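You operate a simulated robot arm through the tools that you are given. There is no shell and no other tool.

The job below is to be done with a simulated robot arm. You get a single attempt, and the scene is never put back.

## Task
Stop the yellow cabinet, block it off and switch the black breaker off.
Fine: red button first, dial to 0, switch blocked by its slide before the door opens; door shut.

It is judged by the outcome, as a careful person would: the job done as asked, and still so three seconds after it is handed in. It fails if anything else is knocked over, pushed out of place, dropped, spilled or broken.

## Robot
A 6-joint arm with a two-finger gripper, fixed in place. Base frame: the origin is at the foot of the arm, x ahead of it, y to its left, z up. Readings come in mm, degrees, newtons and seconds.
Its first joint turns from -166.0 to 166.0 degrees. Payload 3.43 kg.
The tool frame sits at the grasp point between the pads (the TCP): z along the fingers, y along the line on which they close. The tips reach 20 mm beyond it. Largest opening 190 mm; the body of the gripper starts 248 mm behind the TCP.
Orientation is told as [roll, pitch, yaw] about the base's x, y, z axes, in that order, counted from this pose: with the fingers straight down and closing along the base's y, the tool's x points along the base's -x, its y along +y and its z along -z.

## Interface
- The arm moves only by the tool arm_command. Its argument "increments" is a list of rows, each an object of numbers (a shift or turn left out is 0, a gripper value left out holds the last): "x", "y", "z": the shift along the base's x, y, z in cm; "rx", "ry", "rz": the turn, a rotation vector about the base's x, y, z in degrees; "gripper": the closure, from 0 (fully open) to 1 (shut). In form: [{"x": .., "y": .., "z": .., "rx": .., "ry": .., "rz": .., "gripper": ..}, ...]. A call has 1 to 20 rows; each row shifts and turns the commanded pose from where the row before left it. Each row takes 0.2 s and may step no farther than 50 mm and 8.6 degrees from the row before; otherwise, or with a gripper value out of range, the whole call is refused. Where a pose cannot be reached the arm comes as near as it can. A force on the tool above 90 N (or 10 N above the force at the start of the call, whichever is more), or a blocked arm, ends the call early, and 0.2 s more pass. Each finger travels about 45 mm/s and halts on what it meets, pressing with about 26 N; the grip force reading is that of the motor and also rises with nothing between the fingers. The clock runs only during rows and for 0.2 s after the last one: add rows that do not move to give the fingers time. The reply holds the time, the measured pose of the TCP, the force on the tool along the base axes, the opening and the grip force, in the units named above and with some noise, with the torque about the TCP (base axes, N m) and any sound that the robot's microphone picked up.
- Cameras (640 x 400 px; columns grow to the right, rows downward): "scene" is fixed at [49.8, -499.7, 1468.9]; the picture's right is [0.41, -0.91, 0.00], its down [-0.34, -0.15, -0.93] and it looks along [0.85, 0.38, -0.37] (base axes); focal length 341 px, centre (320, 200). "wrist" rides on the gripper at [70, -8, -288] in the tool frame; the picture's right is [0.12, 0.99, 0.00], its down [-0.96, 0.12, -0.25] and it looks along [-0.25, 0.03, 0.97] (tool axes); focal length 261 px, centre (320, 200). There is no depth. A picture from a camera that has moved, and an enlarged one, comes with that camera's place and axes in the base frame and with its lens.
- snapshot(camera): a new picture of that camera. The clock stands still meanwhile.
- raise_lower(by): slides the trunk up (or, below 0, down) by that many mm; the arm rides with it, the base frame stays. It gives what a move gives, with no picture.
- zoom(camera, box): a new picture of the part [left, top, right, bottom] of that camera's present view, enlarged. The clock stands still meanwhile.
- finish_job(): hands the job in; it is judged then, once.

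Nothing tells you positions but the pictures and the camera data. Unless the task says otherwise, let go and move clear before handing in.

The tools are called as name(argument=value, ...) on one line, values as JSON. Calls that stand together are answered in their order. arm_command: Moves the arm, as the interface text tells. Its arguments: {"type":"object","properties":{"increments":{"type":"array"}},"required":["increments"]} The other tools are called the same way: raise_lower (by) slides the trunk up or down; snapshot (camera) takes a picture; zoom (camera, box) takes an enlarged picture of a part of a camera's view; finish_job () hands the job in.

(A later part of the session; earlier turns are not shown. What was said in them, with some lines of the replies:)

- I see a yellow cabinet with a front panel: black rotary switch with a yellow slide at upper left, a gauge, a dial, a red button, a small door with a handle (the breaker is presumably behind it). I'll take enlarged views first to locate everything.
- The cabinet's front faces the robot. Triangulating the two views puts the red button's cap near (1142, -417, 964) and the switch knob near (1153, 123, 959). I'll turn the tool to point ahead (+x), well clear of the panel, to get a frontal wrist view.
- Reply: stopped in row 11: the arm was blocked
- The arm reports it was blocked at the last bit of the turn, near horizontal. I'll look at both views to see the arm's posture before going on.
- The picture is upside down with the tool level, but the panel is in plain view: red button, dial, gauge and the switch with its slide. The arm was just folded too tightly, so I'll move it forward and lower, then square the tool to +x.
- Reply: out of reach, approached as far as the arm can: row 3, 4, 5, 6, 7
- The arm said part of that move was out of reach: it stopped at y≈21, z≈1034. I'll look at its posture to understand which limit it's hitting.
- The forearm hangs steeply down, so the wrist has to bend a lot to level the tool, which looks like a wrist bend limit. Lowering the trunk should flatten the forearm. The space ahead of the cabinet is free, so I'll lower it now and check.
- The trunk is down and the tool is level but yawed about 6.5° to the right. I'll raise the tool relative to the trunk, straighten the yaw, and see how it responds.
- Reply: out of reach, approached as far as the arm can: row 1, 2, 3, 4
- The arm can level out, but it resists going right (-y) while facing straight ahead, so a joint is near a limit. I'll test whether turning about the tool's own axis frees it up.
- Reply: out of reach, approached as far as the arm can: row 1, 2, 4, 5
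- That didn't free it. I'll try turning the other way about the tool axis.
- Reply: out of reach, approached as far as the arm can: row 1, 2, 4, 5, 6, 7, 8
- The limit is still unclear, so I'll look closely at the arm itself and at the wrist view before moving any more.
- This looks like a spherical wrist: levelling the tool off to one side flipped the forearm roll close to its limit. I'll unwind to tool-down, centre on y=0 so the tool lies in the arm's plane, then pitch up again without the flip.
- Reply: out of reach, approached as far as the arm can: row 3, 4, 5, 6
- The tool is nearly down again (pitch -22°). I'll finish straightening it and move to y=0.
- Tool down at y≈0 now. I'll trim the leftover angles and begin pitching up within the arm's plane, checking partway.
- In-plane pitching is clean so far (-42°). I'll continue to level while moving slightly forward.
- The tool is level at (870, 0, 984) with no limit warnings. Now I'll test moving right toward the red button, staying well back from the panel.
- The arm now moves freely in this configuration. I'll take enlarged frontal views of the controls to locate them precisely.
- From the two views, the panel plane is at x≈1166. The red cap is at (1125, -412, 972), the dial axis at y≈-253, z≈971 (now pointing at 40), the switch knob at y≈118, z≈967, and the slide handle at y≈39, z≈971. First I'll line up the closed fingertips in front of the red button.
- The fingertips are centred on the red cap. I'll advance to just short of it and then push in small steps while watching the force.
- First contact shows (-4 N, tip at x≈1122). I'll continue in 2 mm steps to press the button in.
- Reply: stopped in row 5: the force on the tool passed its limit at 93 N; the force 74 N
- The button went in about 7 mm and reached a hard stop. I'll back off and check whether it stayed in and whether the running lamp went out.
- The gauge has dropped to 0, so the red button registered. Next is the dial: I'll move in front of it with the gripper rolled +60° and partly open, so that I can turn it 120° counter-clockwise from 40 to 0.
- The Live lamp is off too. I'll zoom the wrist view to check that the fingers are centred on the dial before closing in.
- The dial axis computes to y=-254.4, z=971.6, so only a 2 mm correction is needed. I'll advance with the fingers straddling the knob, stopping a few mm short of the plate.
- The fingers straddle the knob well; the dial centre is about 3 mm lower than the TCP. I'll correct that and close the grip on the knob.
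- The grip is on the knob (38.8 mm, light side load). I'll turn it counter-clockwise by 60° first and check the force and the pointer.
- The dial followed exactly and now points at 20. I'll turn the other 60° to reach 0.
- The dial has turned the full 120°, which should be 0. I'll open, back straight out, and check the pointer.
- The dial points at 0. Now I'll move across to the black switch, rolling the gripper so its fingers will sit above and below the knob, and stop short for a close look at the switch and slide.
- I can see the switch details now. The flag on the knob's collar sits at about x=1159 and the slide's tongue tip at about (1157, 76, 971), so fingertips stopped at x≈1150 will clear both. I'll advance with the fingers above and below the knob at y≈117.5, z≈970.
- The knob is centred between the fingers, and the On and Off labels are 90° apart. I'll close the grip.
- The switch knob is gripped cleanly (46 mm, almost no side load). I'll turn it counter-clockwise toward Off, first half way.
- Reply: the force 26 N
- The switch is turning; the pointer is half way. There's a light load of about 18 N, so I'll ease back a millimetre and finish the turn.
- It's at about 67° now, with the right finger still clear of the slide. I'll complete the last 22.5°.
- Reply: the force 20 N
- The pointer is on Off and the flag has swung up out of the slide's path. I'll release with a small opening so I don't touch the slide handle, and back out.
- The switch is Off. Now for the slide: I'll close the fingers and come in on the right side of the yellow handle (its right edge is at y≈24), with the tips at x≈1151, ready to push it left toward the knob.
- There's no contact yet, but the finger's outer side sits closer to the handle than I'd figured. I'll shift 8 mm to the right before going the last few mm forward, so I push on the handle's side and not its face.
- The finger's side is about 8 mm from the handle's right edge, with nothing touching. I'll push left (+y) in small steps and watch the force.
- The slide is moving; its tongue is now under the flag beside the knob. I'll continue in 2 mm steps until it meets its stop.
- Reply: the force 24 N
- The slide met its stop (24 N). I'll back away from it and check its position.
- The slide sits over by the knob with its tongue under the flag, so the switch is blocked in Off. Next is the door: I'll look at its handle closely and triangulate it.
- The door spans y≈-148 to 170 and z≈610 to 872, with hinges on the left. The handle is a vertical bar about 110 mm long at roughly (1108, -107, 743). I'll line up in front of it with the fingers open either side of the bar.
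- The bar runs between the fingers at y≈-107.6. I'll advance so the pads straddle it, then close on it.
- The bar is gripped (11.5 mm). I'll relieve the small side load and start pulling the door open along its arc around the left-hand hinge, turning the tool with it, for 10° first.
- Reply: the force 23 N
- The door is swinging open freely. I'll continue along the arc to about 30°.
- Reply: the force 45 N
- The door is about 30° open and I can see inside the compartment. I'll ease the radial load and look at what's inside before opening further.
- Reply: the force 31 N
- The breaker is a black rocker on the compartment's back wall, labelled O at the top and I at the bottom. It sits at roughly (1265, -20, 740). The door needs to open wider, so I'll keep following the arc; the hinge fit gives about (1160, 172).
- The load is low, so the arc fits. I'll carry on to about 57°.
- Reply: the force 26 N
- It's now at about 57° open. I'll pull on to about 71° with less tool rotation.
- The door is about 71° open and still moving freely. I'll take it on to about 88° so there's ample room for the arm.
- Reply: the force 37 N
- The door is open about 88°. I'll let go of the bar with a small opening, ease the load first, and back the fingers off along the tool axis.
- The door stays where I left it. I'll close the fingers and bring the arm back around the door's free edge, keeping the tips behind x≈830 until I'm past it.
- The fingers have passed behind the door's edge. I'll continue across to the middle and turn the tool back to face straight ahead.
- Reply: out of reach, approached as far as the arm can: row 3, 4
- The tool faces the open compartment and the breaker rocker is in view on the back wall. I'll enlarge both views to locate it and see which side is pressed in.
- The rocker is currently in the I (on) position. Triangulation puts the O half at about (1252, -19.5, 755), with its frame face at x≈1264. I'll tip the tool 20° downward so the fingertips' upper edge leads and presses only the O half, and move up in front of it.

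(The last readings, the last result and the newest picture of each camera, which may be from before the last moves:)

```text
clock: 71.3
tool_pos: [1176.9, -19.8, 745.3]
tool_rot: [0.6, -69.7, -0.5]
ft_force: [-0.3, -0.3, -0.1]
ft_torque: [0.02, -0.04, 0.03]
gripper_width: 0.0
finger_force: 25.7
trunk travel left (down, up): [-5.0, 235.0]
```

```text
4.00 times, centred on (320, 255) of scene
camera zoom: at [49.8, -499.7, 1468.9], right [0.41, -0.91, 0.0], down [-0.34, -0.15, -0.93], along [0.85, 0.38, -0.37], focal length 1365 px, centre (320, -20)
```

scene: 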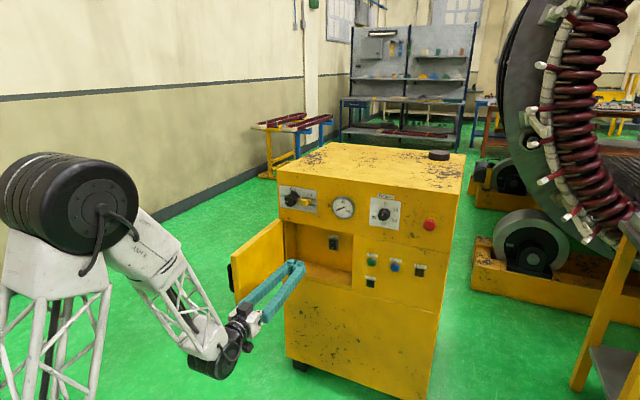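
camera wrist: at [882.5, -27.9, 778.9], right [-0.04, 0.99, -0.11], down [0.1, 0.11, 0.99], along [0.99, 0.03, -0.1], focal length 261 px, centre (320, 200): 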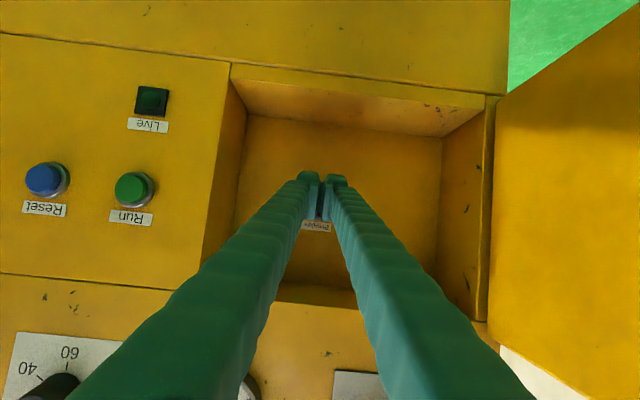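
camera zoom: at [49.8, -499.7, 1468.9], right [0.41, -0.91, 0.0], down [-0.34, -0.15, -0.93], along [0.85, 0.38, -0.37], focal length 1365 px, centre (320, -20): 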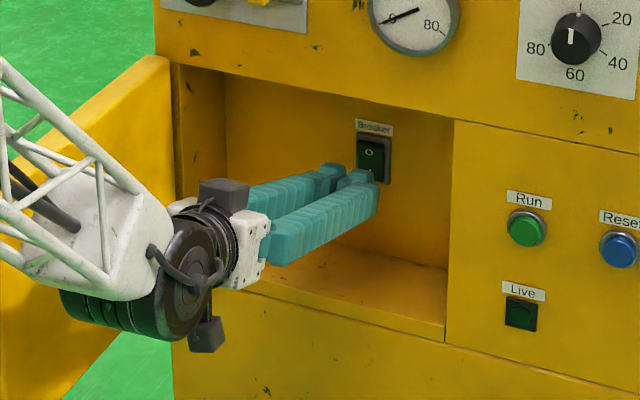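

zoom(camera="scene", box=[330, 230, 370, 262])

zoom(camera="wrist", box=[280, 160, 370, 240])

```text
12.50 times, centred on (350, 246) of scene
camera zoom: at [49.8, -499.7, 1468.9], right [0.41, -0.91, 0.0], down [-0.34, -0.15, -0.93], along [0.85, 0.38, -0.37], focal length 4267 px, centre (-55, -375)
```

zoom: 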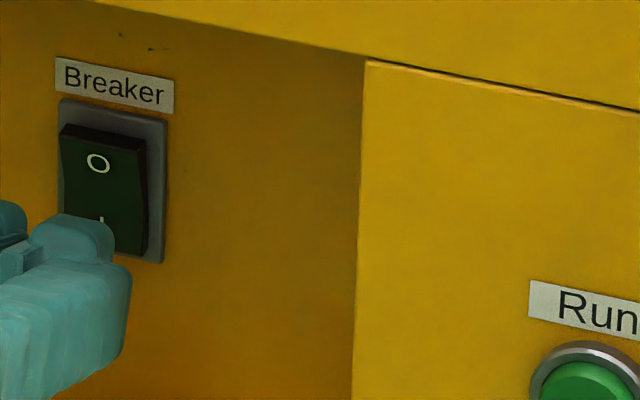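

```text
5.00 times, centred on (325, 200) of wrist
camera zoom: at [882.5, -27.9, 778.9], right [-0.04, 0.99, -0.11], down [0.1, 0.11, 0.99], along [0.99, 0.03, -0.1], focal length 1303 px, centre (295, 200)
```

zoom: 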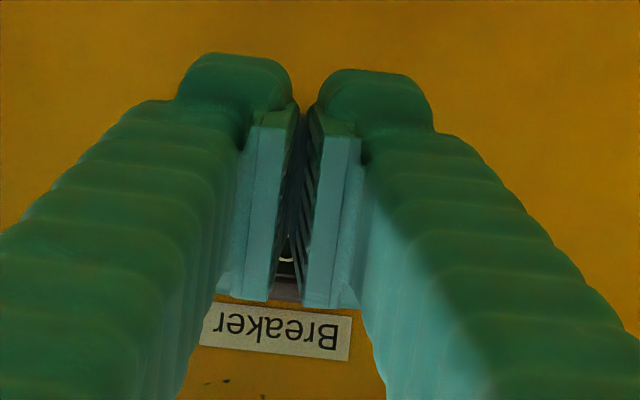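

The tips are in front of the rocker, but the leading edge would meet it a little below the O. I'll raise the tool 6 mm and go in slowly until contact.

arm_command(increments=[{"z": 0.6}, {"x": 2.0}, {"x": 1.5}])

zoom(camera="scene", box=[325, 227, 370, 263])

```text
clock: 72.1
tool_pos: [1212.1, -20.8, 751.1]
tool_rot: [0.4, -69.8, -0.4]
ft_force: [-0.8, -0.1, -0.2]
ft_torque: [0.03, 0.07, 0.0]
gripper_width: 0.2
finger_force: 25.8
trunk travel left (down, up): [-5.0, 235.0]
```

```text
11.11 times, centred on (348, 245) of scene
camera zoom: at [49.8, -499.7, 1468.9], right [0.41, -0.91, 0.0], down [-0.34, -0.15, -0.93], along [0.85, 0.38, -0.37], focal length 3793 px, centre (14, -300)
```

zoom: 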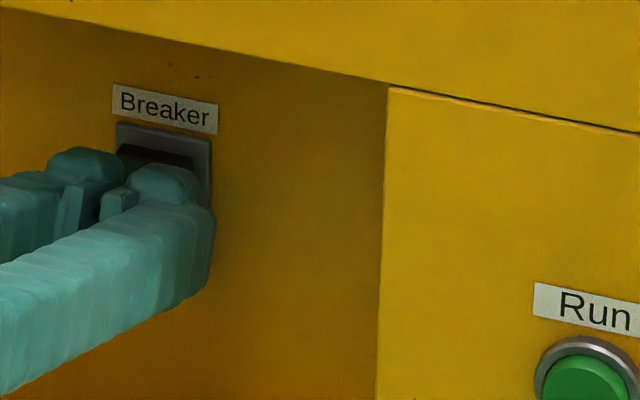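

arm_command(increments=[{"x": 0.4}, {"x": 0.3}, {"x": 0.3}, {"x": 0.2}])

zoom(camera="scene", box=[325, 227, 370, 263])

```text
clock: 73.1
tool_pos: [1224.6, -22.2, 751.7]
tool_rot: [0.6, -69.8, -0.5]
ft_force: [0.0, 0.4, 0.9]
ft_torque: [0.02, -0.02, 0.04]
gripper_width: 0.0
finger_force: 25.8
trunk travel left (down, up): [-5.0, 235.0]
```

```text
11.11 times, centred on (348, 245) of scene
camera zoom: at [49.8, -499.7, 1468.9], right [0.41, -0.91, 0.0], down [-0.34, -0.15, -0.93], along [0.85, 0.38, -0.37], focal length 3793 px, centre (14, -300)
```

zoom: 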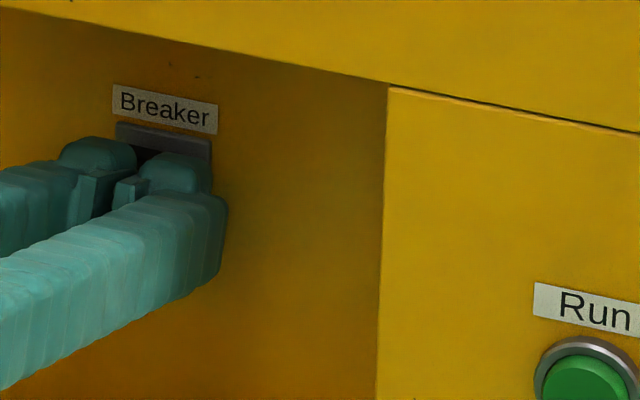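

No contact yet. I'll keep going in 2 mm steps.

arm_command(increments=[{"x": 0.2}, {"x": 0.2}, {"x": 0.2}])

zoom(camera="scene", box=[325, 227, 370, 263])

```text
clock: 73.9
tool_pos: [1229.3, -21.0, 750.3]
tool_rot: [0.5, -69.8, -0.5]
ft_force: [-0.5, 0.3, 0.9]
ft_torque: [-0.02, 0.0, 0.02]
gripper_width: 0.0
finger_force: 25.9
trunk travel left (down, up): [-5.0, 235.0]
```

```text
11.11 times, centred on (348, 245) of scene
camera zoom: at [49.8, -499.7, 1468.9], right [0.41, -0.91, 0.0], down [-0.34, -0.15, -0.93], along [0.85, 0.38, -0.37], focal length 3793 px, centre (14, -300)
```

zoom: 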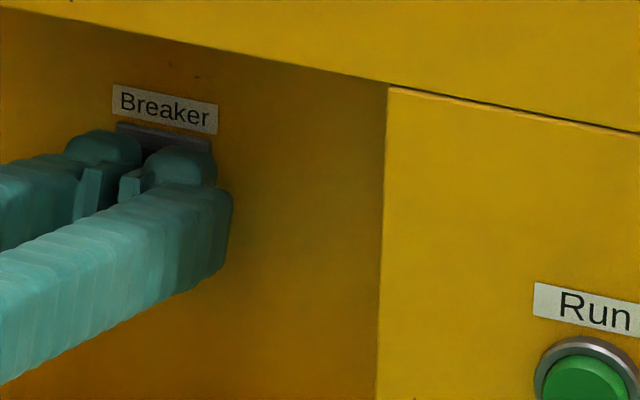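

arm_command(increments=[{"x": 0.2}, {"x": 0.2}, {"x": 0.2}])

zoom(camera="wrist", box=[280, 150, 370, 230])

```text
clock: 74.7
tool_pos: [1235.3, -21.3, 752.4]
tool_rot: [0.5, -69.8, -0.5]
ft_force: [0.2, 0.4, 0.3]
ft_torque: [0.03, -0.01, 0.0]
gripper_width: 0.4
finger_force: 26.2
trunk travel left (down, up): [-5.0, 235.0]
```

```text
5.00 times, centred on (325, 190) of wrist
camera zoom: at [941.2, -28.2, 785.8], right [-0.04, 0.99, -0.11], down [0.1, 0.11, 0.99], along [0.99, 0.03, -0.1], focal length 1303 px, centre (295, 250)
```

zoom: 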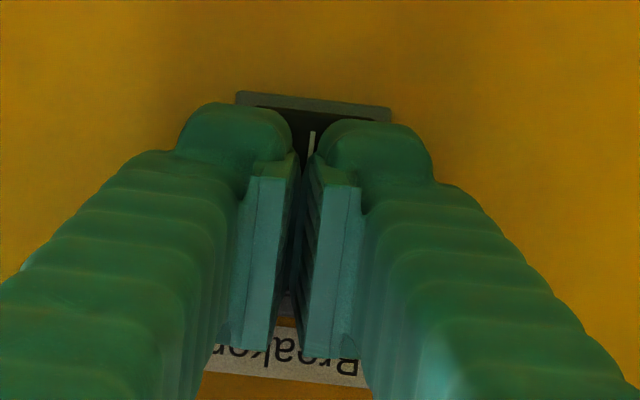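

arm_command(increments=[{"x": 0.2}, {"x": 0.2}])

zoom(camera="scene", box=[325, 227, 370, 263])

```text
clock: 75.3
tool_pos: [1237.8, -20.9, 752.9]
tool_rot: [0.6, -69.6, -0.4]
ft_force: [-67.1, 1.9, 3.9]
ft_torque: [0.03, -0.49, 0.07]
gripper_width: 6.1
finger_force: 34.2
trunk travel left (down, up): [-5.0, 235.0]
```

```text
11.11 times, centred on (348, 245) of scene
camera zoom: at [49.8, -499.7, 1468.9], right [0.41, -0.91, 0.0], down [-0.34, -0.15, -0.93], along [0.85, 0.38, -0.37], focal length 3793 px, centre (14, -300)
```

zoom: 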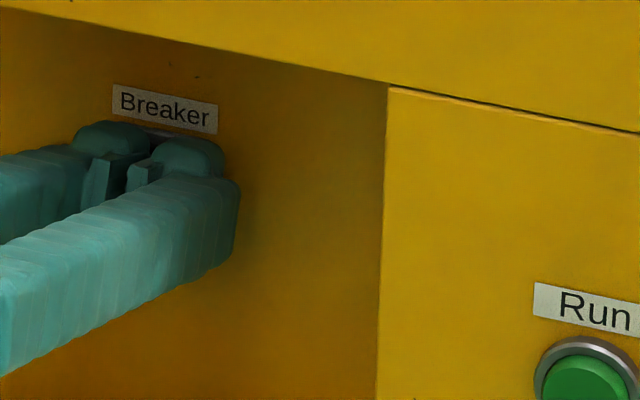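

There's firm contact now (67 N). I'll back off a few cm and see whether the rocker flipped.

arm_command(increments=[{"x": -0.5}, {"x": -1.5}, {"x": -3.0}, {"x": -3.0}])

zoom(camera="scene", box=[325, 227, 370, 263])

zoom(camera="wrist", box=[275, 150, 375, 235])

```text
clock: 76.3
tool_pos: [1160.9, -22.5, 750.6]
tool_rot: [0.7, -69.7, -0.6]
ft_force: [0.4, 0.8, -0.3]
ft_torque: [0.01, -0.06, 0.0]
gripper_width: 0.1
finger_force: 34.4
trunk travel left (down, up): [-5.0, 235.0]
```

```text
11.11 times, centred on (348, 245) of scene
camera zoom: at [49.8, -499.7, 1468.9], right [0.41, -0.91, 0.0], down [-0.34, -0.15, -0.93], along [0.85, 0.38, -0.37], focal length 3793 px, centre (14, -300)
```

zoom: 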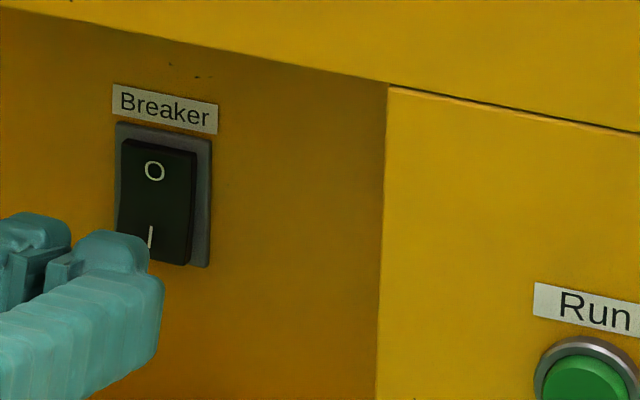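

```text
4.71 times, centred on (325, 192) of wrist
camera zoom: at [865.8, -28.2, 785.1], right [-0.04, 0.99, -0.11], down [0.1, 0.11, 0.99], along [0.99, 0.03, -0.1], focal length 1227 px, centre (296, 235)
```

zoom: 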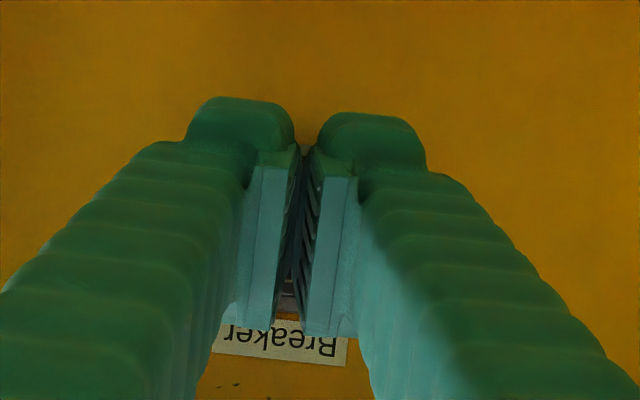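

The O–I spacing in the scene view has changed: O has gone in and I has come out, so the rocker appears flipped. I'll pull out fully to confirm with a clear view.

arm_command(increments=[{"x": -4.0}, {"x": -4.0}, {"x": -4.0, "ry": -5}, {"x": -4.0, "ry": -5}, {"x": -4.0, "ry": -5, "z": 1.5}, {"x": -2.0, "ry": -5, "z": 2.0}])

zoom(camera="scene", box=[315, 222, 360, 262])

zoom(camera="wrist", box=[290, 100, 350, 170])

snapshot(camera="wrist")

```text
clock: 77.7
tool_pos: [939.1, -20.3, 788.3]
tool_rot: [59.2, -89.8, -59.1]
ft_force: [-0.3, 0.4, 0.8]
ft_torque: [0.0, 0.02, 0.03]
gripper_width: 0.0
finger_force: 34.0
trunk travel left (down, up): [-5.0, 235.0]
```

```text
10.00 times, centred on (338, 242) of scene
camera zoom: at [49.8, -499.7, 1468.9], right [0.41, -0.91, 0.0], down [-0.34, -0.15, -0.93], along [0.85, 0.38, -0.37], focal length 3413 px, centre (145, -220)
```

zoom: 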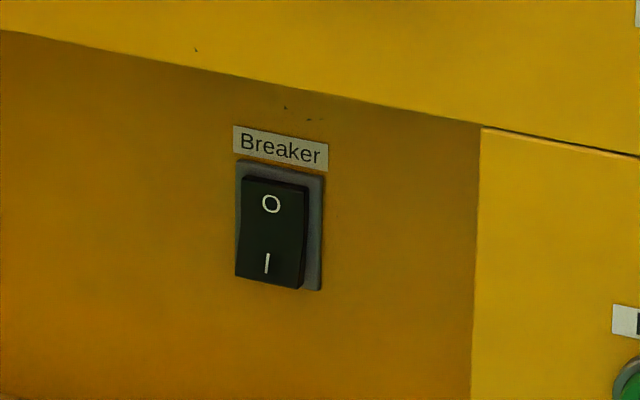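

```text
5.71 times, centred on (320, 135) of wrist
camera zoom: at [651.0, -27.4, 719.0], right [0.0, 0.99, -0.12], down [-0.25, 0.11, 0.96], along [0.97, 0.03, 0.24], focal length 1489 px, centre (320, 571)
```

zoom: 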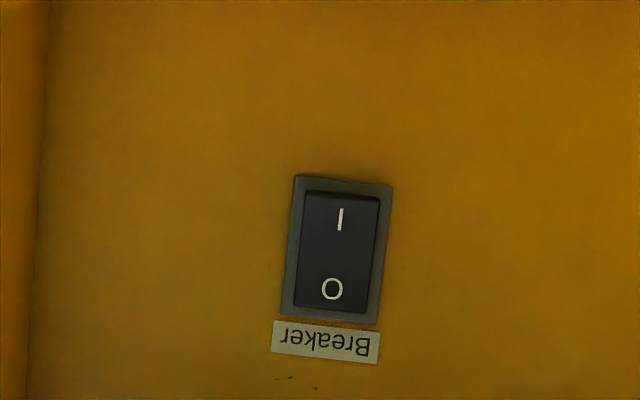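

```text
taken
camera wrist: at [651.0, -27.4, 719.0], right [0.0, 0.99, -0.12], down [-0.25, 0.11, 0.96], along [0.97, 0.03, 0.24], focal length 261 px, centre (320, 200)
```

wrist: 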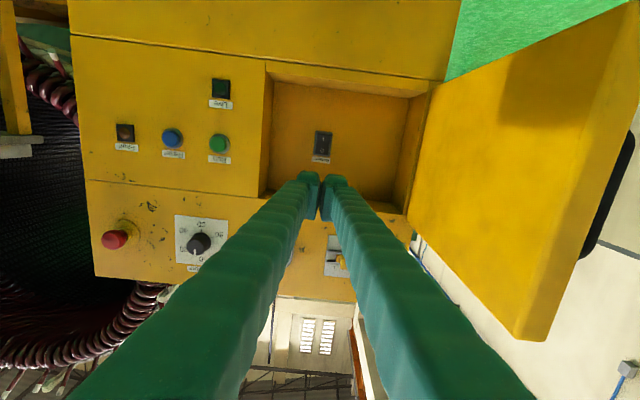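

Confirmed: O is pressed in and the breaker is off. Now I'll shut the door. I'll go back around its free edge to the outer face, above the handle, so I can push it closed from there.

arm_command(increments=[{"x": -3.0, "y": 0.5, "z": 0.7, "rz": -7}, {"x": -3.0, "y": 0.5, "z": 0.7, "rz": -7}, {"x": -3.0, "y": 2.0, "z": 0.7, "rz": -8}, {"x": -3.0, "y": 2.0, "z": 0.7, "rz": -8}, {"x": -2.5, "y": 3.0, "z": 0.7, "rz": -8}, {"x": -2.0, "y": 3.0, "z": 0.7, "rz": -8}, {"x": -1.0, "y": 4.0, "z": 0.7, "rz": -7}])

snapshot(camera="scene")

```text
clock: 79.3
tool_pos: [781.2, 131.0, 842.7]
tool_rot: [37.1, -89.8, -90.2]
ft_force: [0.8, -0.6, 0.7]
ft_torque: [0.13, 0.12, 0.07]
gripper_width: 0.1
finger_force: 33.8
out of reach, approached as far as the arm can: row 1, 2
trunk travel left (down, up): [-5.0, 235.0]
```

```text
taken
```

scene: 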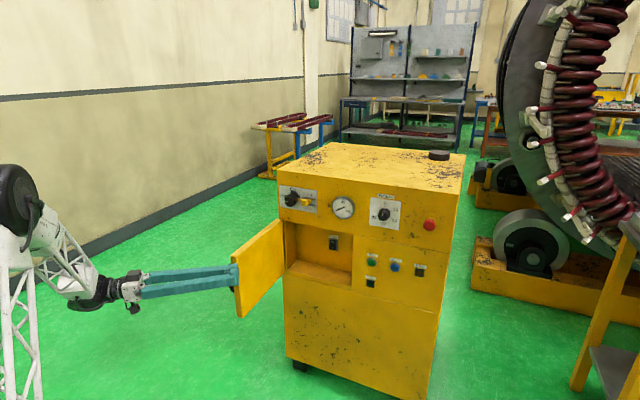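

I'm beside the door's free edge. I'll move back slightly, then left past the edge, and forward on the outer side.

arm_command(increments=[{"x": -2.5, "y": 2.0}, {"y": 4.0, "rz": -3.5}, {"y": 4.0, "rz": -3.5}, {"y": 4.0, "rz": -3.5}, {"x": 3.0, "rz": -3.5}, {"x": 4.0}, {"x": 4.0}])

snapshot(camera="scene")

snapshot(camera="wrist")

```text
clock: 80.9
tool_pos: [867.6, 272.1, 843.1]
tool_rot: [44.8, -89.7, -111.8]
ft_force: [-1.1, 0.9, 0.7]
ft_torque: [0.11, 0.05, 0.04]
gripper_width: 0.0
finger_force: 34.8
trunk travel left (down, up): [-5.0, 235.0]
```

```text
taken
```

scene: 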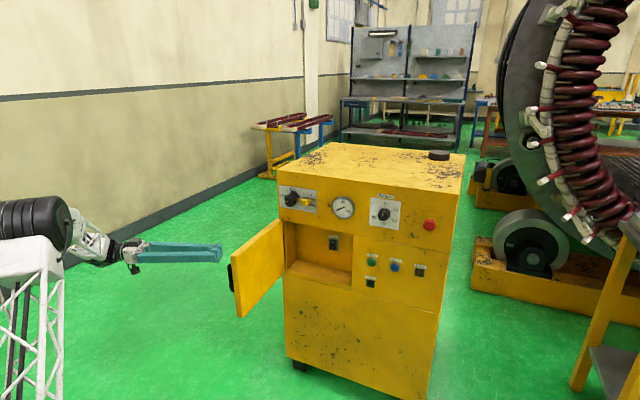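

```text
taken
camera wrist: at [746.9, 535.2, 775.1], right [0.91, 0.39, -0.12], down [0.01, 0.27, 0.96], along [0.41, -0.88, 0.24], focal length 261 px, centre (320, 200)
```

wrist: 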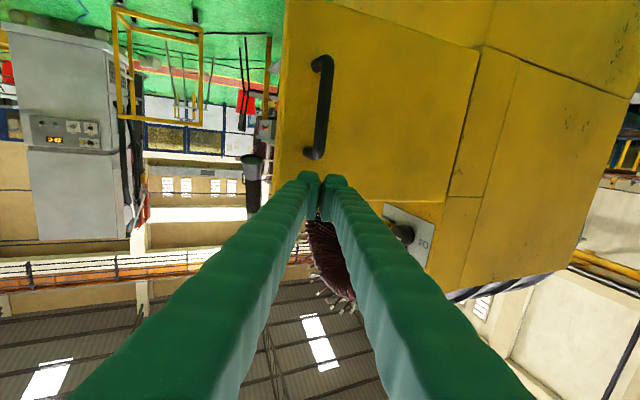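

I'm on the outer side of the door, above the handle. I'll bring the fingertips onto the door face and begin pushing it shut along its arc.

arm_command(increments=[{"x": 0.57, "y": -2.85, "z": -0.4}, {"x": 0.57, "y": -2.85, "z": -0.4}, {"x": 0.12, "y": -2.27, "rz": 0.5}, {"x": 0.12, "y": -2.27, "rz": 0.5}, {"x": 0.42, "y": -2.55, "rz": 1.0}, {"x": 0.42, "y": -2.55, "rz": 1.0}])

snapshot(camera="scene")

snapshot(camera="wrist")

```text
clock: 82.3
tool_pos: [889.4, 117.1, 834.7]
tool_rot: [39.3, -89.7, -103.2]
ft_force: [-0.2, -0.2, -0.5]
ft_torque: [-0.04, -0.07, -0.04]
gripper_width: 0.0
finger_force: 34.3
trunk travel left (down, up): [-5.0, 235.0]
```

```text
taken
```

scene: 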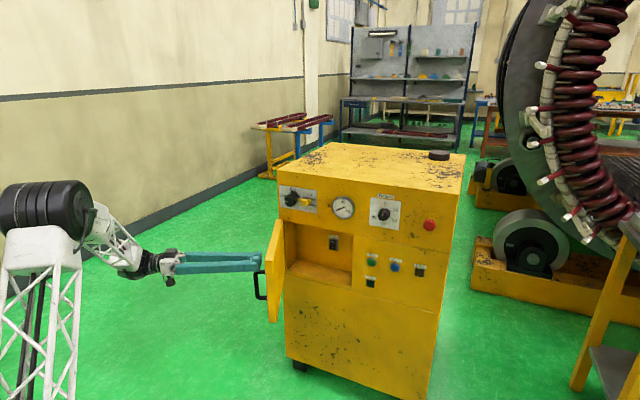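

```text
taken
camera wrist: at [755.2, 374.3, 765.5], right [0.89, 0.44, -0.12], down [-0.01, 0.27, 0.96], along [0.45, -0.86, 0.24], focal length 261 px, centre (320, 200)
```

wrist: 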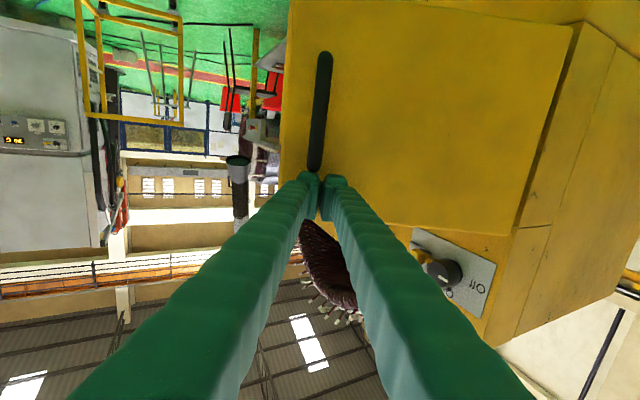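

The door is following with almost no force (about 65-70° open now). I'll continue pushing along the arc.

arm_command(increments=[{"x": 0.85, "y": -2.4, "rz": 2}, {"x": 0.85, "y": -2.4, "rz": 2}, {"x": 0.77, "y": -1.61, "rz": 3.75}, {"x": 0.77, "y": -1.61, "rz": 3.75}, {"x": 0.98, "y": -1.5, "rz": 3.75}, {"x": 0.98, "y": -1.5, "rz": 3.75}])

snapshot(camera="scene")

snapshot(camera="wrist")

```text
clock: 83.7
tool_pos: [940.7, 7.5, 833.0]
tool_rot: [38.0, -89.7, -82.9]
ft_force: [0.2, 0.5, 0.0]
ft_torque: [-0.01, -0.06, -0.12]
gripper_width: 0.2
finger_force: 34.1
trunk travel left (down, up): [-5.0, 235.0]
```

```text
taken
```

scene: 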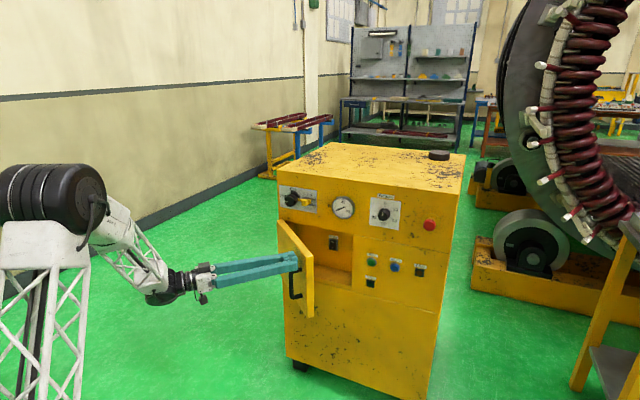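

```text
taken
camera wrist: at [731.8, 206.5, 765.6], right [0.7, 0.7, -0.12], down [-0.09, 0.25, 0.96], along [0.71, -0.66, 0.24], focal length 261 px, centre (320, 200)
```

wrist: 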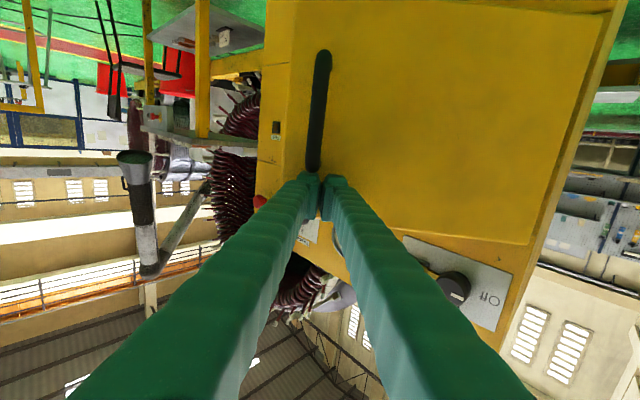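

The door is at about 45°. I'll keep going, staying below the switch plate.

arm_command(increments=[{"x": 1.16, "y": -1.35, "rz": 3.75}, {"x": 1.16, "y": -1.35, "rz": 3.75}, {"x": 1.33, "y": -1.2, "rz": 3.75}, {"x": 1.33, "y": -1.2, "rz": 3.75}, {"x": 1.47, "y": -1.01, "rz": 3.75}, {"x": 1.47, "y": -1.01, "rz": 3.75}])

snapshot(camera="scene")

snapshot(camera="wrist")

```text
clock: 85.1
tool_pos: [1020.6, -63.6, 833.9]
tool_rot: [33.1, -89.7, -55.5]
ft_force: [0.1, 0.2, 0.6]
ft_torque: [0.02, -0.04, -0.09]
gripper_width: 0.0
finger_force: 34.7
trunk travel left (down, up): [-5.0, 235.0]
```

```text
taken
```

scene: 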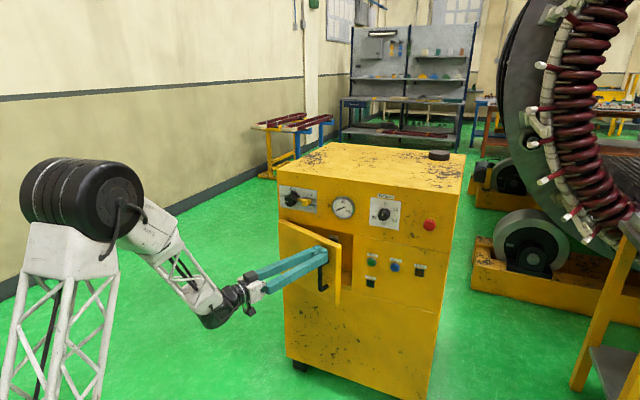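

```text
taken
camera wrist: at [751.3, 40.3, 765.9], right [0.38, 0.92, -0.12], down [-0.18, 0.2, 0.96], along [0.91, -0.34, 0.24], focal length 261 px, centre (320, 200)
```

wrist: 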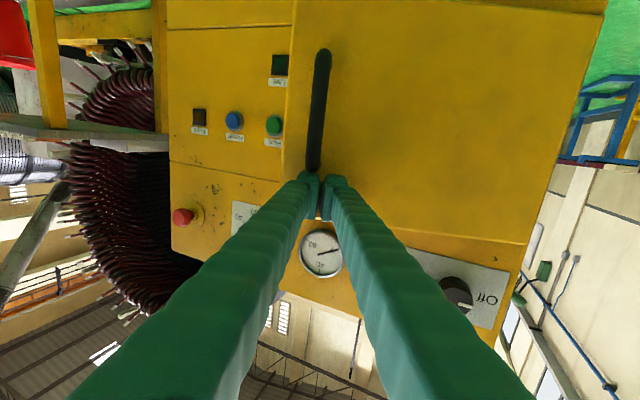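

The door is at about 22°. I'll push the remaining way more slowly, finishing square to the panel.

arm_command(increments=[{"x": 1.59, "y": -0.81, "rz": 3.75}, {"x": 1.59, "y": -0.81, "rz": 3.75}, {"x": 1.69, "y": -0.6, "rz": 3.75}, {"x": 1.69, "y": -0.6, "rz": 3.75}, {"x": 1.0, "y": -0.2, "rz": 2.5}, {"x": 0.8, "y": -0.15, "rz": 2.5}])

snapshot(camera="scene")

```text
clock: 86.5
tool_pos: [1105.1, -94.5, 834.6]
tool_rot: [35.6, -89.7, -38.0]
ft_force: [-0.8, 0.3, 1.4]
ft_torque: [0.0, -0.01, -0.05]
gripper_width: 0.3
finger_force: 34.2
trunk travel left (down, up): [-5.0, 235.0]
```

```text
taken
```

scene: 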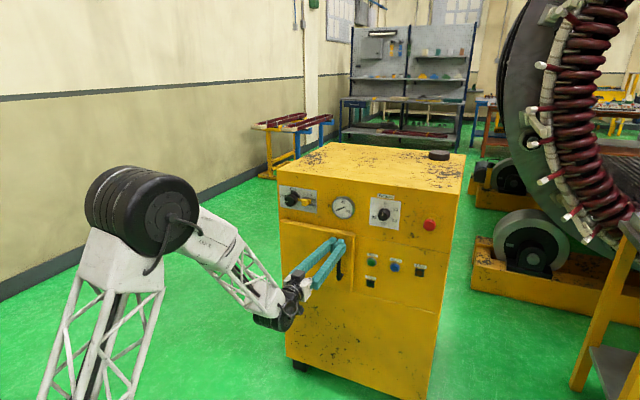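

The door is nearly shut. I'll push on in small steps until it seats.

arm_command(increments=[{"x": 0.4, "rz": 1.2}, {"x": 0.4, "rz": 1.2}, {"x": 0.3}, {"x": 0.3}, {"x": 0.2}, {"x": 0.2}])

zoom(camera="scene", box=[265, 200, 385, 310])

```text
clock: 87.9
tool_pos: [1120.4, -95.4, 834.0]
tool_rot: [32.4, -89.7, -32.6]
ft_force: [-69.0, 4.2, -5.3]
ft_torque: [0.03, -0.09, 0.24]
gripper_width: 5.9
finger_force: 33.9
trunk travel left (down, up): [-5.0, 235.0]
```

```text
3.64 times, centred on (325, 255) of scene
camera zoom: at [49.8, -499.7, 1468.9], right [0.41, -0.91, 0.0], down [-0.34, -0.15, -0.93], along [0.85, 0.38, -0.37], focal length 1241 px, centre (302, 0)
```

zoom: 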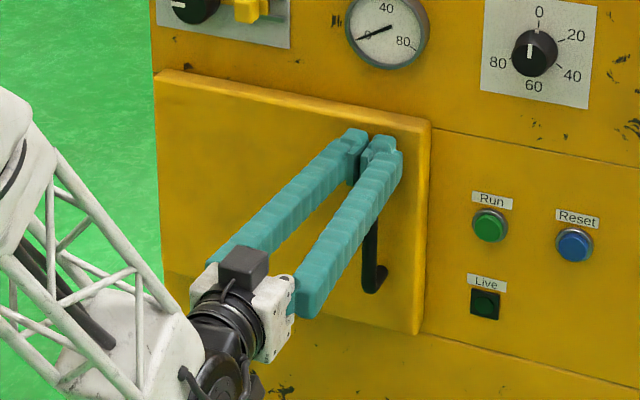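

The door is seated (69 N against its stop). I'll back straight off and check that it stays shut and that everything else is as it should be.

arm_command(increments=[{"x": -0.5}, {"x": -1.5}, {"x": -3.0}, {"x": -4.0}, {"x": -4.0}, {"x": -4.0}, {"x": -3.0}])

snapshot(camera="scene")

zoom(camera="scene", box=[265, 170, 465, 310])

snapshot(camera="wrist")

```text
clock: 89.5
tool_pos: [922.8, -94.1, 835.6]
tool_rot: [38.5, -89.7, -38.5]
ft_force: [0.6, 0.0, 0.0]
ft_torque: [-0.01, -0.07, 0.01]
gripper_width: 0.0
finger_force: 34.1
trunk travel left (down, up): [-5.0, 235.0]
```

```text
taken
```

scene: 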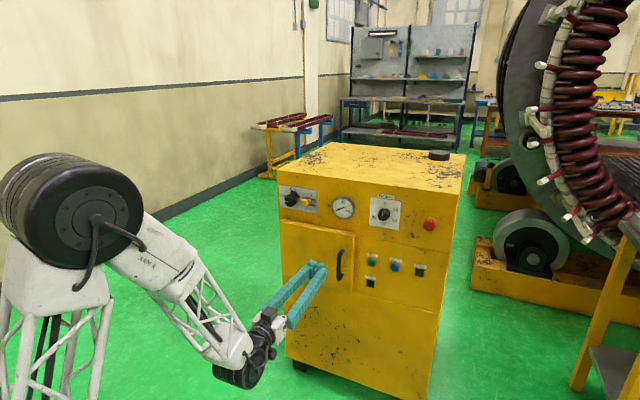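

```text
2.86 times, centred on (365, 240) of scene
camera zoom: at [49.8, -499.7, 1468.9], right [0.41, -0.91, 0.0], down [-0.34, -0.15, -0.93], along [0.85, 0.38, -0.37], focal length 975 px, centre (191, 86)
```

zoom: 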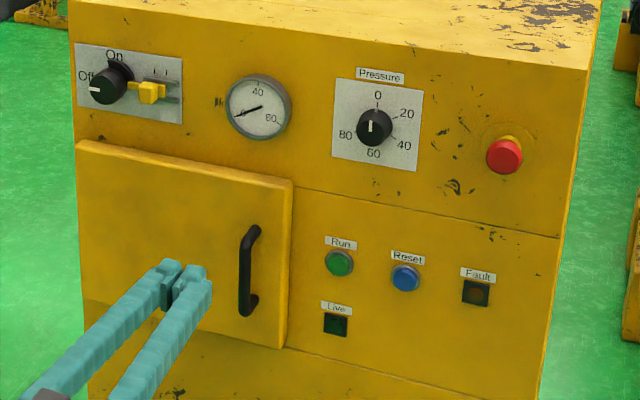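

```text
taken
camera wrist: at [634.5, -101.3, 766.1], right [0.0, 0.99, -0.12], down [-0.24, 0.11, 0.96], along [0.97, 0.03, 0.24], focal length 261 px, centre (320, 200)
```

wrist: 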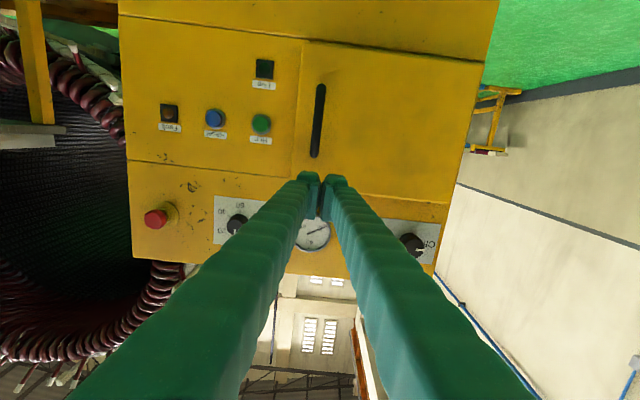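

The door is shut and stays shut. Before finishing I'd like to check the dial's exact position and the red button from close up, so I'll move the wrist camera in front of them.

arm_command(increments=[{"x": 0.5, "y": -3.4, "z": 2.5}, {"x": 0.5, "y": -3.4, "z": 2.5}, {"x": 1.0, "y": -3.4, "z": 2.5}, {"x": 1.0, "y": -3.4, "z": 2.5}, {"x": 1.5, "y": -3.4, "z": 2.5}, {"x": 1.5, "y": -3.4, "z": 2.5}, {"x": 1.5, "y": -3.4, "z": 2.5}])

snapshot(camera="wrist")

```text
clock: 91.1
tool_pos: [996.7, -335.4, 1010.9]
tool_rot: [37.8, -89.7, -37.8]
ft_force: [-0.6, 1.2, 0.3]
ft_torque: [0.01, 0.03, -0.08]
gripper_width: 0.0
finger_force: 34.3
trunk travel left (down, up): [-5.0, 235.0]
```

```text
taken
camera wrist: at [709.0, -341.1, 941.8], right [0.0, 0.99, -0.12], down [-0.24, 0.11, 0.96], along [0.97, 0.03, 0.24], focal length 261 px, centre (320, 200)
```

wrist: 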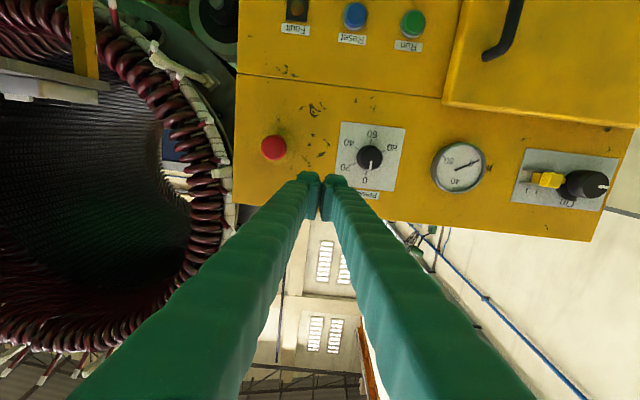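

zoom(camera="wrist", box=[335, 118, 411, 202])

zoom(camera="wrist", box=[510, 140, 630, 215])

zoom(camera="wrist", box=[240, 110, 320, 180])

zoom(camera="scene", box=[275, 180, 355, 230])

```text
4.76 times, centred on (373, 160) of wrist
camera zoom: at [709.0, -341.1, 941.8], right [0.0, 0.99, -0.12], down [-0.24, 0.11, 0.96], along [0.97, 0.03, 0.24], focal length 1241 px, centre (68, 390)
```

zoom: 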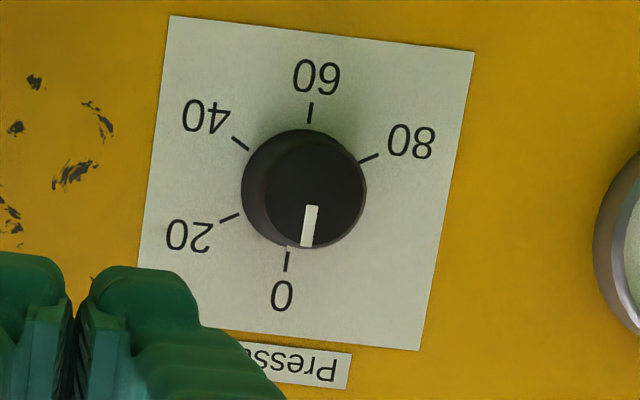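

```text
5.33 times, centred on (570, 178) of wrist
camera zoom: at [709.0, -341.1, 941.8], right [0.0, 0.99, -0.12], down [-0.24, 0.11, 0.96], along [0.97, 0.03, 0.24], focal length 1390 px, centre (-1013, 320)
```

zoom: 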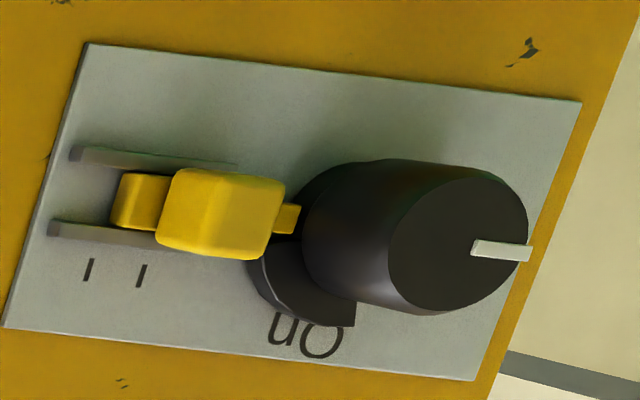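

```text
5.71 times, centred on (280, 145) of wrist
camera zoom: at [709.0, -341.1, 941.8], right [0.0, 0.99, -0.12], down [-0.24, 0.11, 0.96], along [0.97, 0.03, 0.24], focal length 1489 px, centre (549, 514)
```

zoom: 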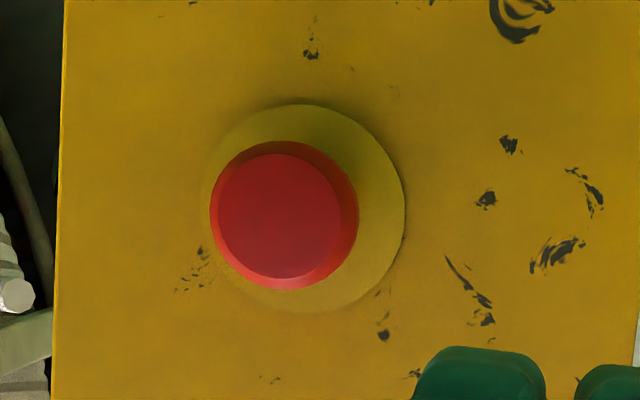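

```text
8.00 times, centred on (315, 205) of scene
camera zoom: at [49.8, -499.7, 1468.9], right [0.41, -0.91, 0.0], down [-0.34, -0.15, -0.93], along [0.85, 0.38, -0.37], focal length 2731 px, centre (360, 160)
```

zoom: 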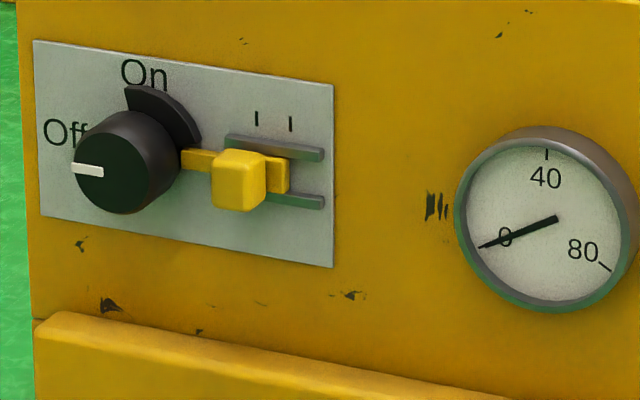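

All checks hold. The red button is latched about 7 mm in, the gauge reads 0, and the dial is lined up on 0. The switch is Off with its slide against the stop, and the door is shut with the breaker off behind it. I'll move the arm a bit further clear and take one last look.

arm_command(increments=[{"x": -3.0}, {"x": -3.0}, {"x": -3.0}, {"x": -2.0}, {}, {}])

snapshot(camera="scene")

zoom(camera="scene", box=[265, 170, 465, 310])

```text
clock: 92.5
tool_pos: [886.8, -333.7, 1009.2]
tool_rot: [41.5, -89.6, -41.6]
ft_force: [-0.2, -0.5, 0.1]
ft_torque: [0.03, -0.01, -0.01]
gripper_width: 0.0
finger_force: 34.4
trunk travel left (down, up): [-5.0, 235.0]
```

```text
taken
```

scene: 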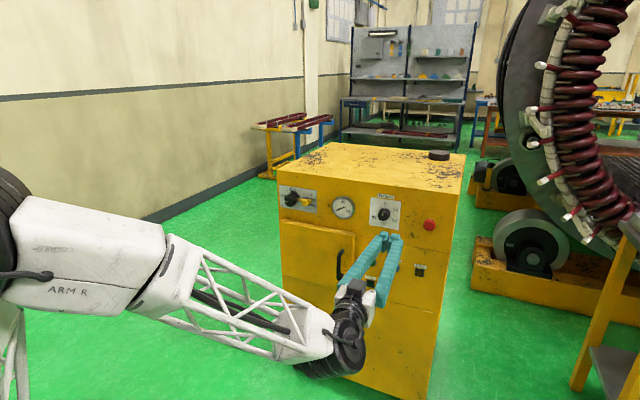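

```text
2.86 times, centred on (365, 240) of scene
camera zoom: at [49.8, -499.7, 1468.9], right [0.41, -0.91, 0.0], down [-0.34, -0.15, -0.93], along [0.85, 0.38, -0.37], focal length 975 px, centre (191, 86)
```

zoom: 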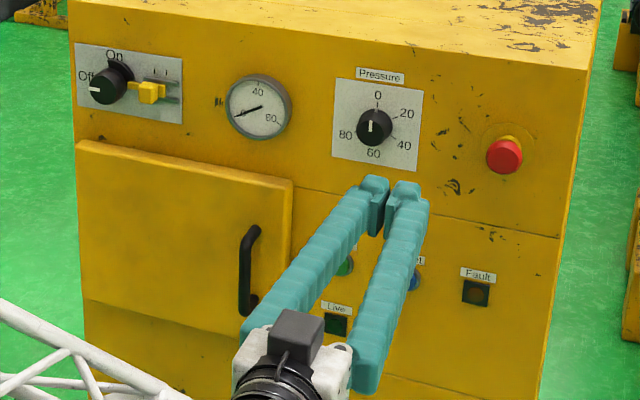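

The cabinet hasn't moved, the door is shut, and the controls are in the requested states with the arm clear of them. I'm handing the job in.

finish_job()

```text
The job is handed in.
```

The yellow cabinet is stopped and blocked off, and its black breaker is off. I did it in the order you asked:

1. **Red button:** pressed first and latched in. The gauge dropped to 0 and the Live lamp went out.
2. **Dial:** turned from 40 to 0, with the pointer lined up on the 0 mark.
3. **Switch:** turned to Off, then the yellow slide pushed against its stop so it blocks the switch.
4. **Breaker:** only after that was the door opened and the rocker pressed to O.
5. **Door:** pushed shut until it seated, and it stayed shut when I backed away.

In the last pictures the cabinet had not moved and nothing around it looked disturbed. The arm is clear of it.
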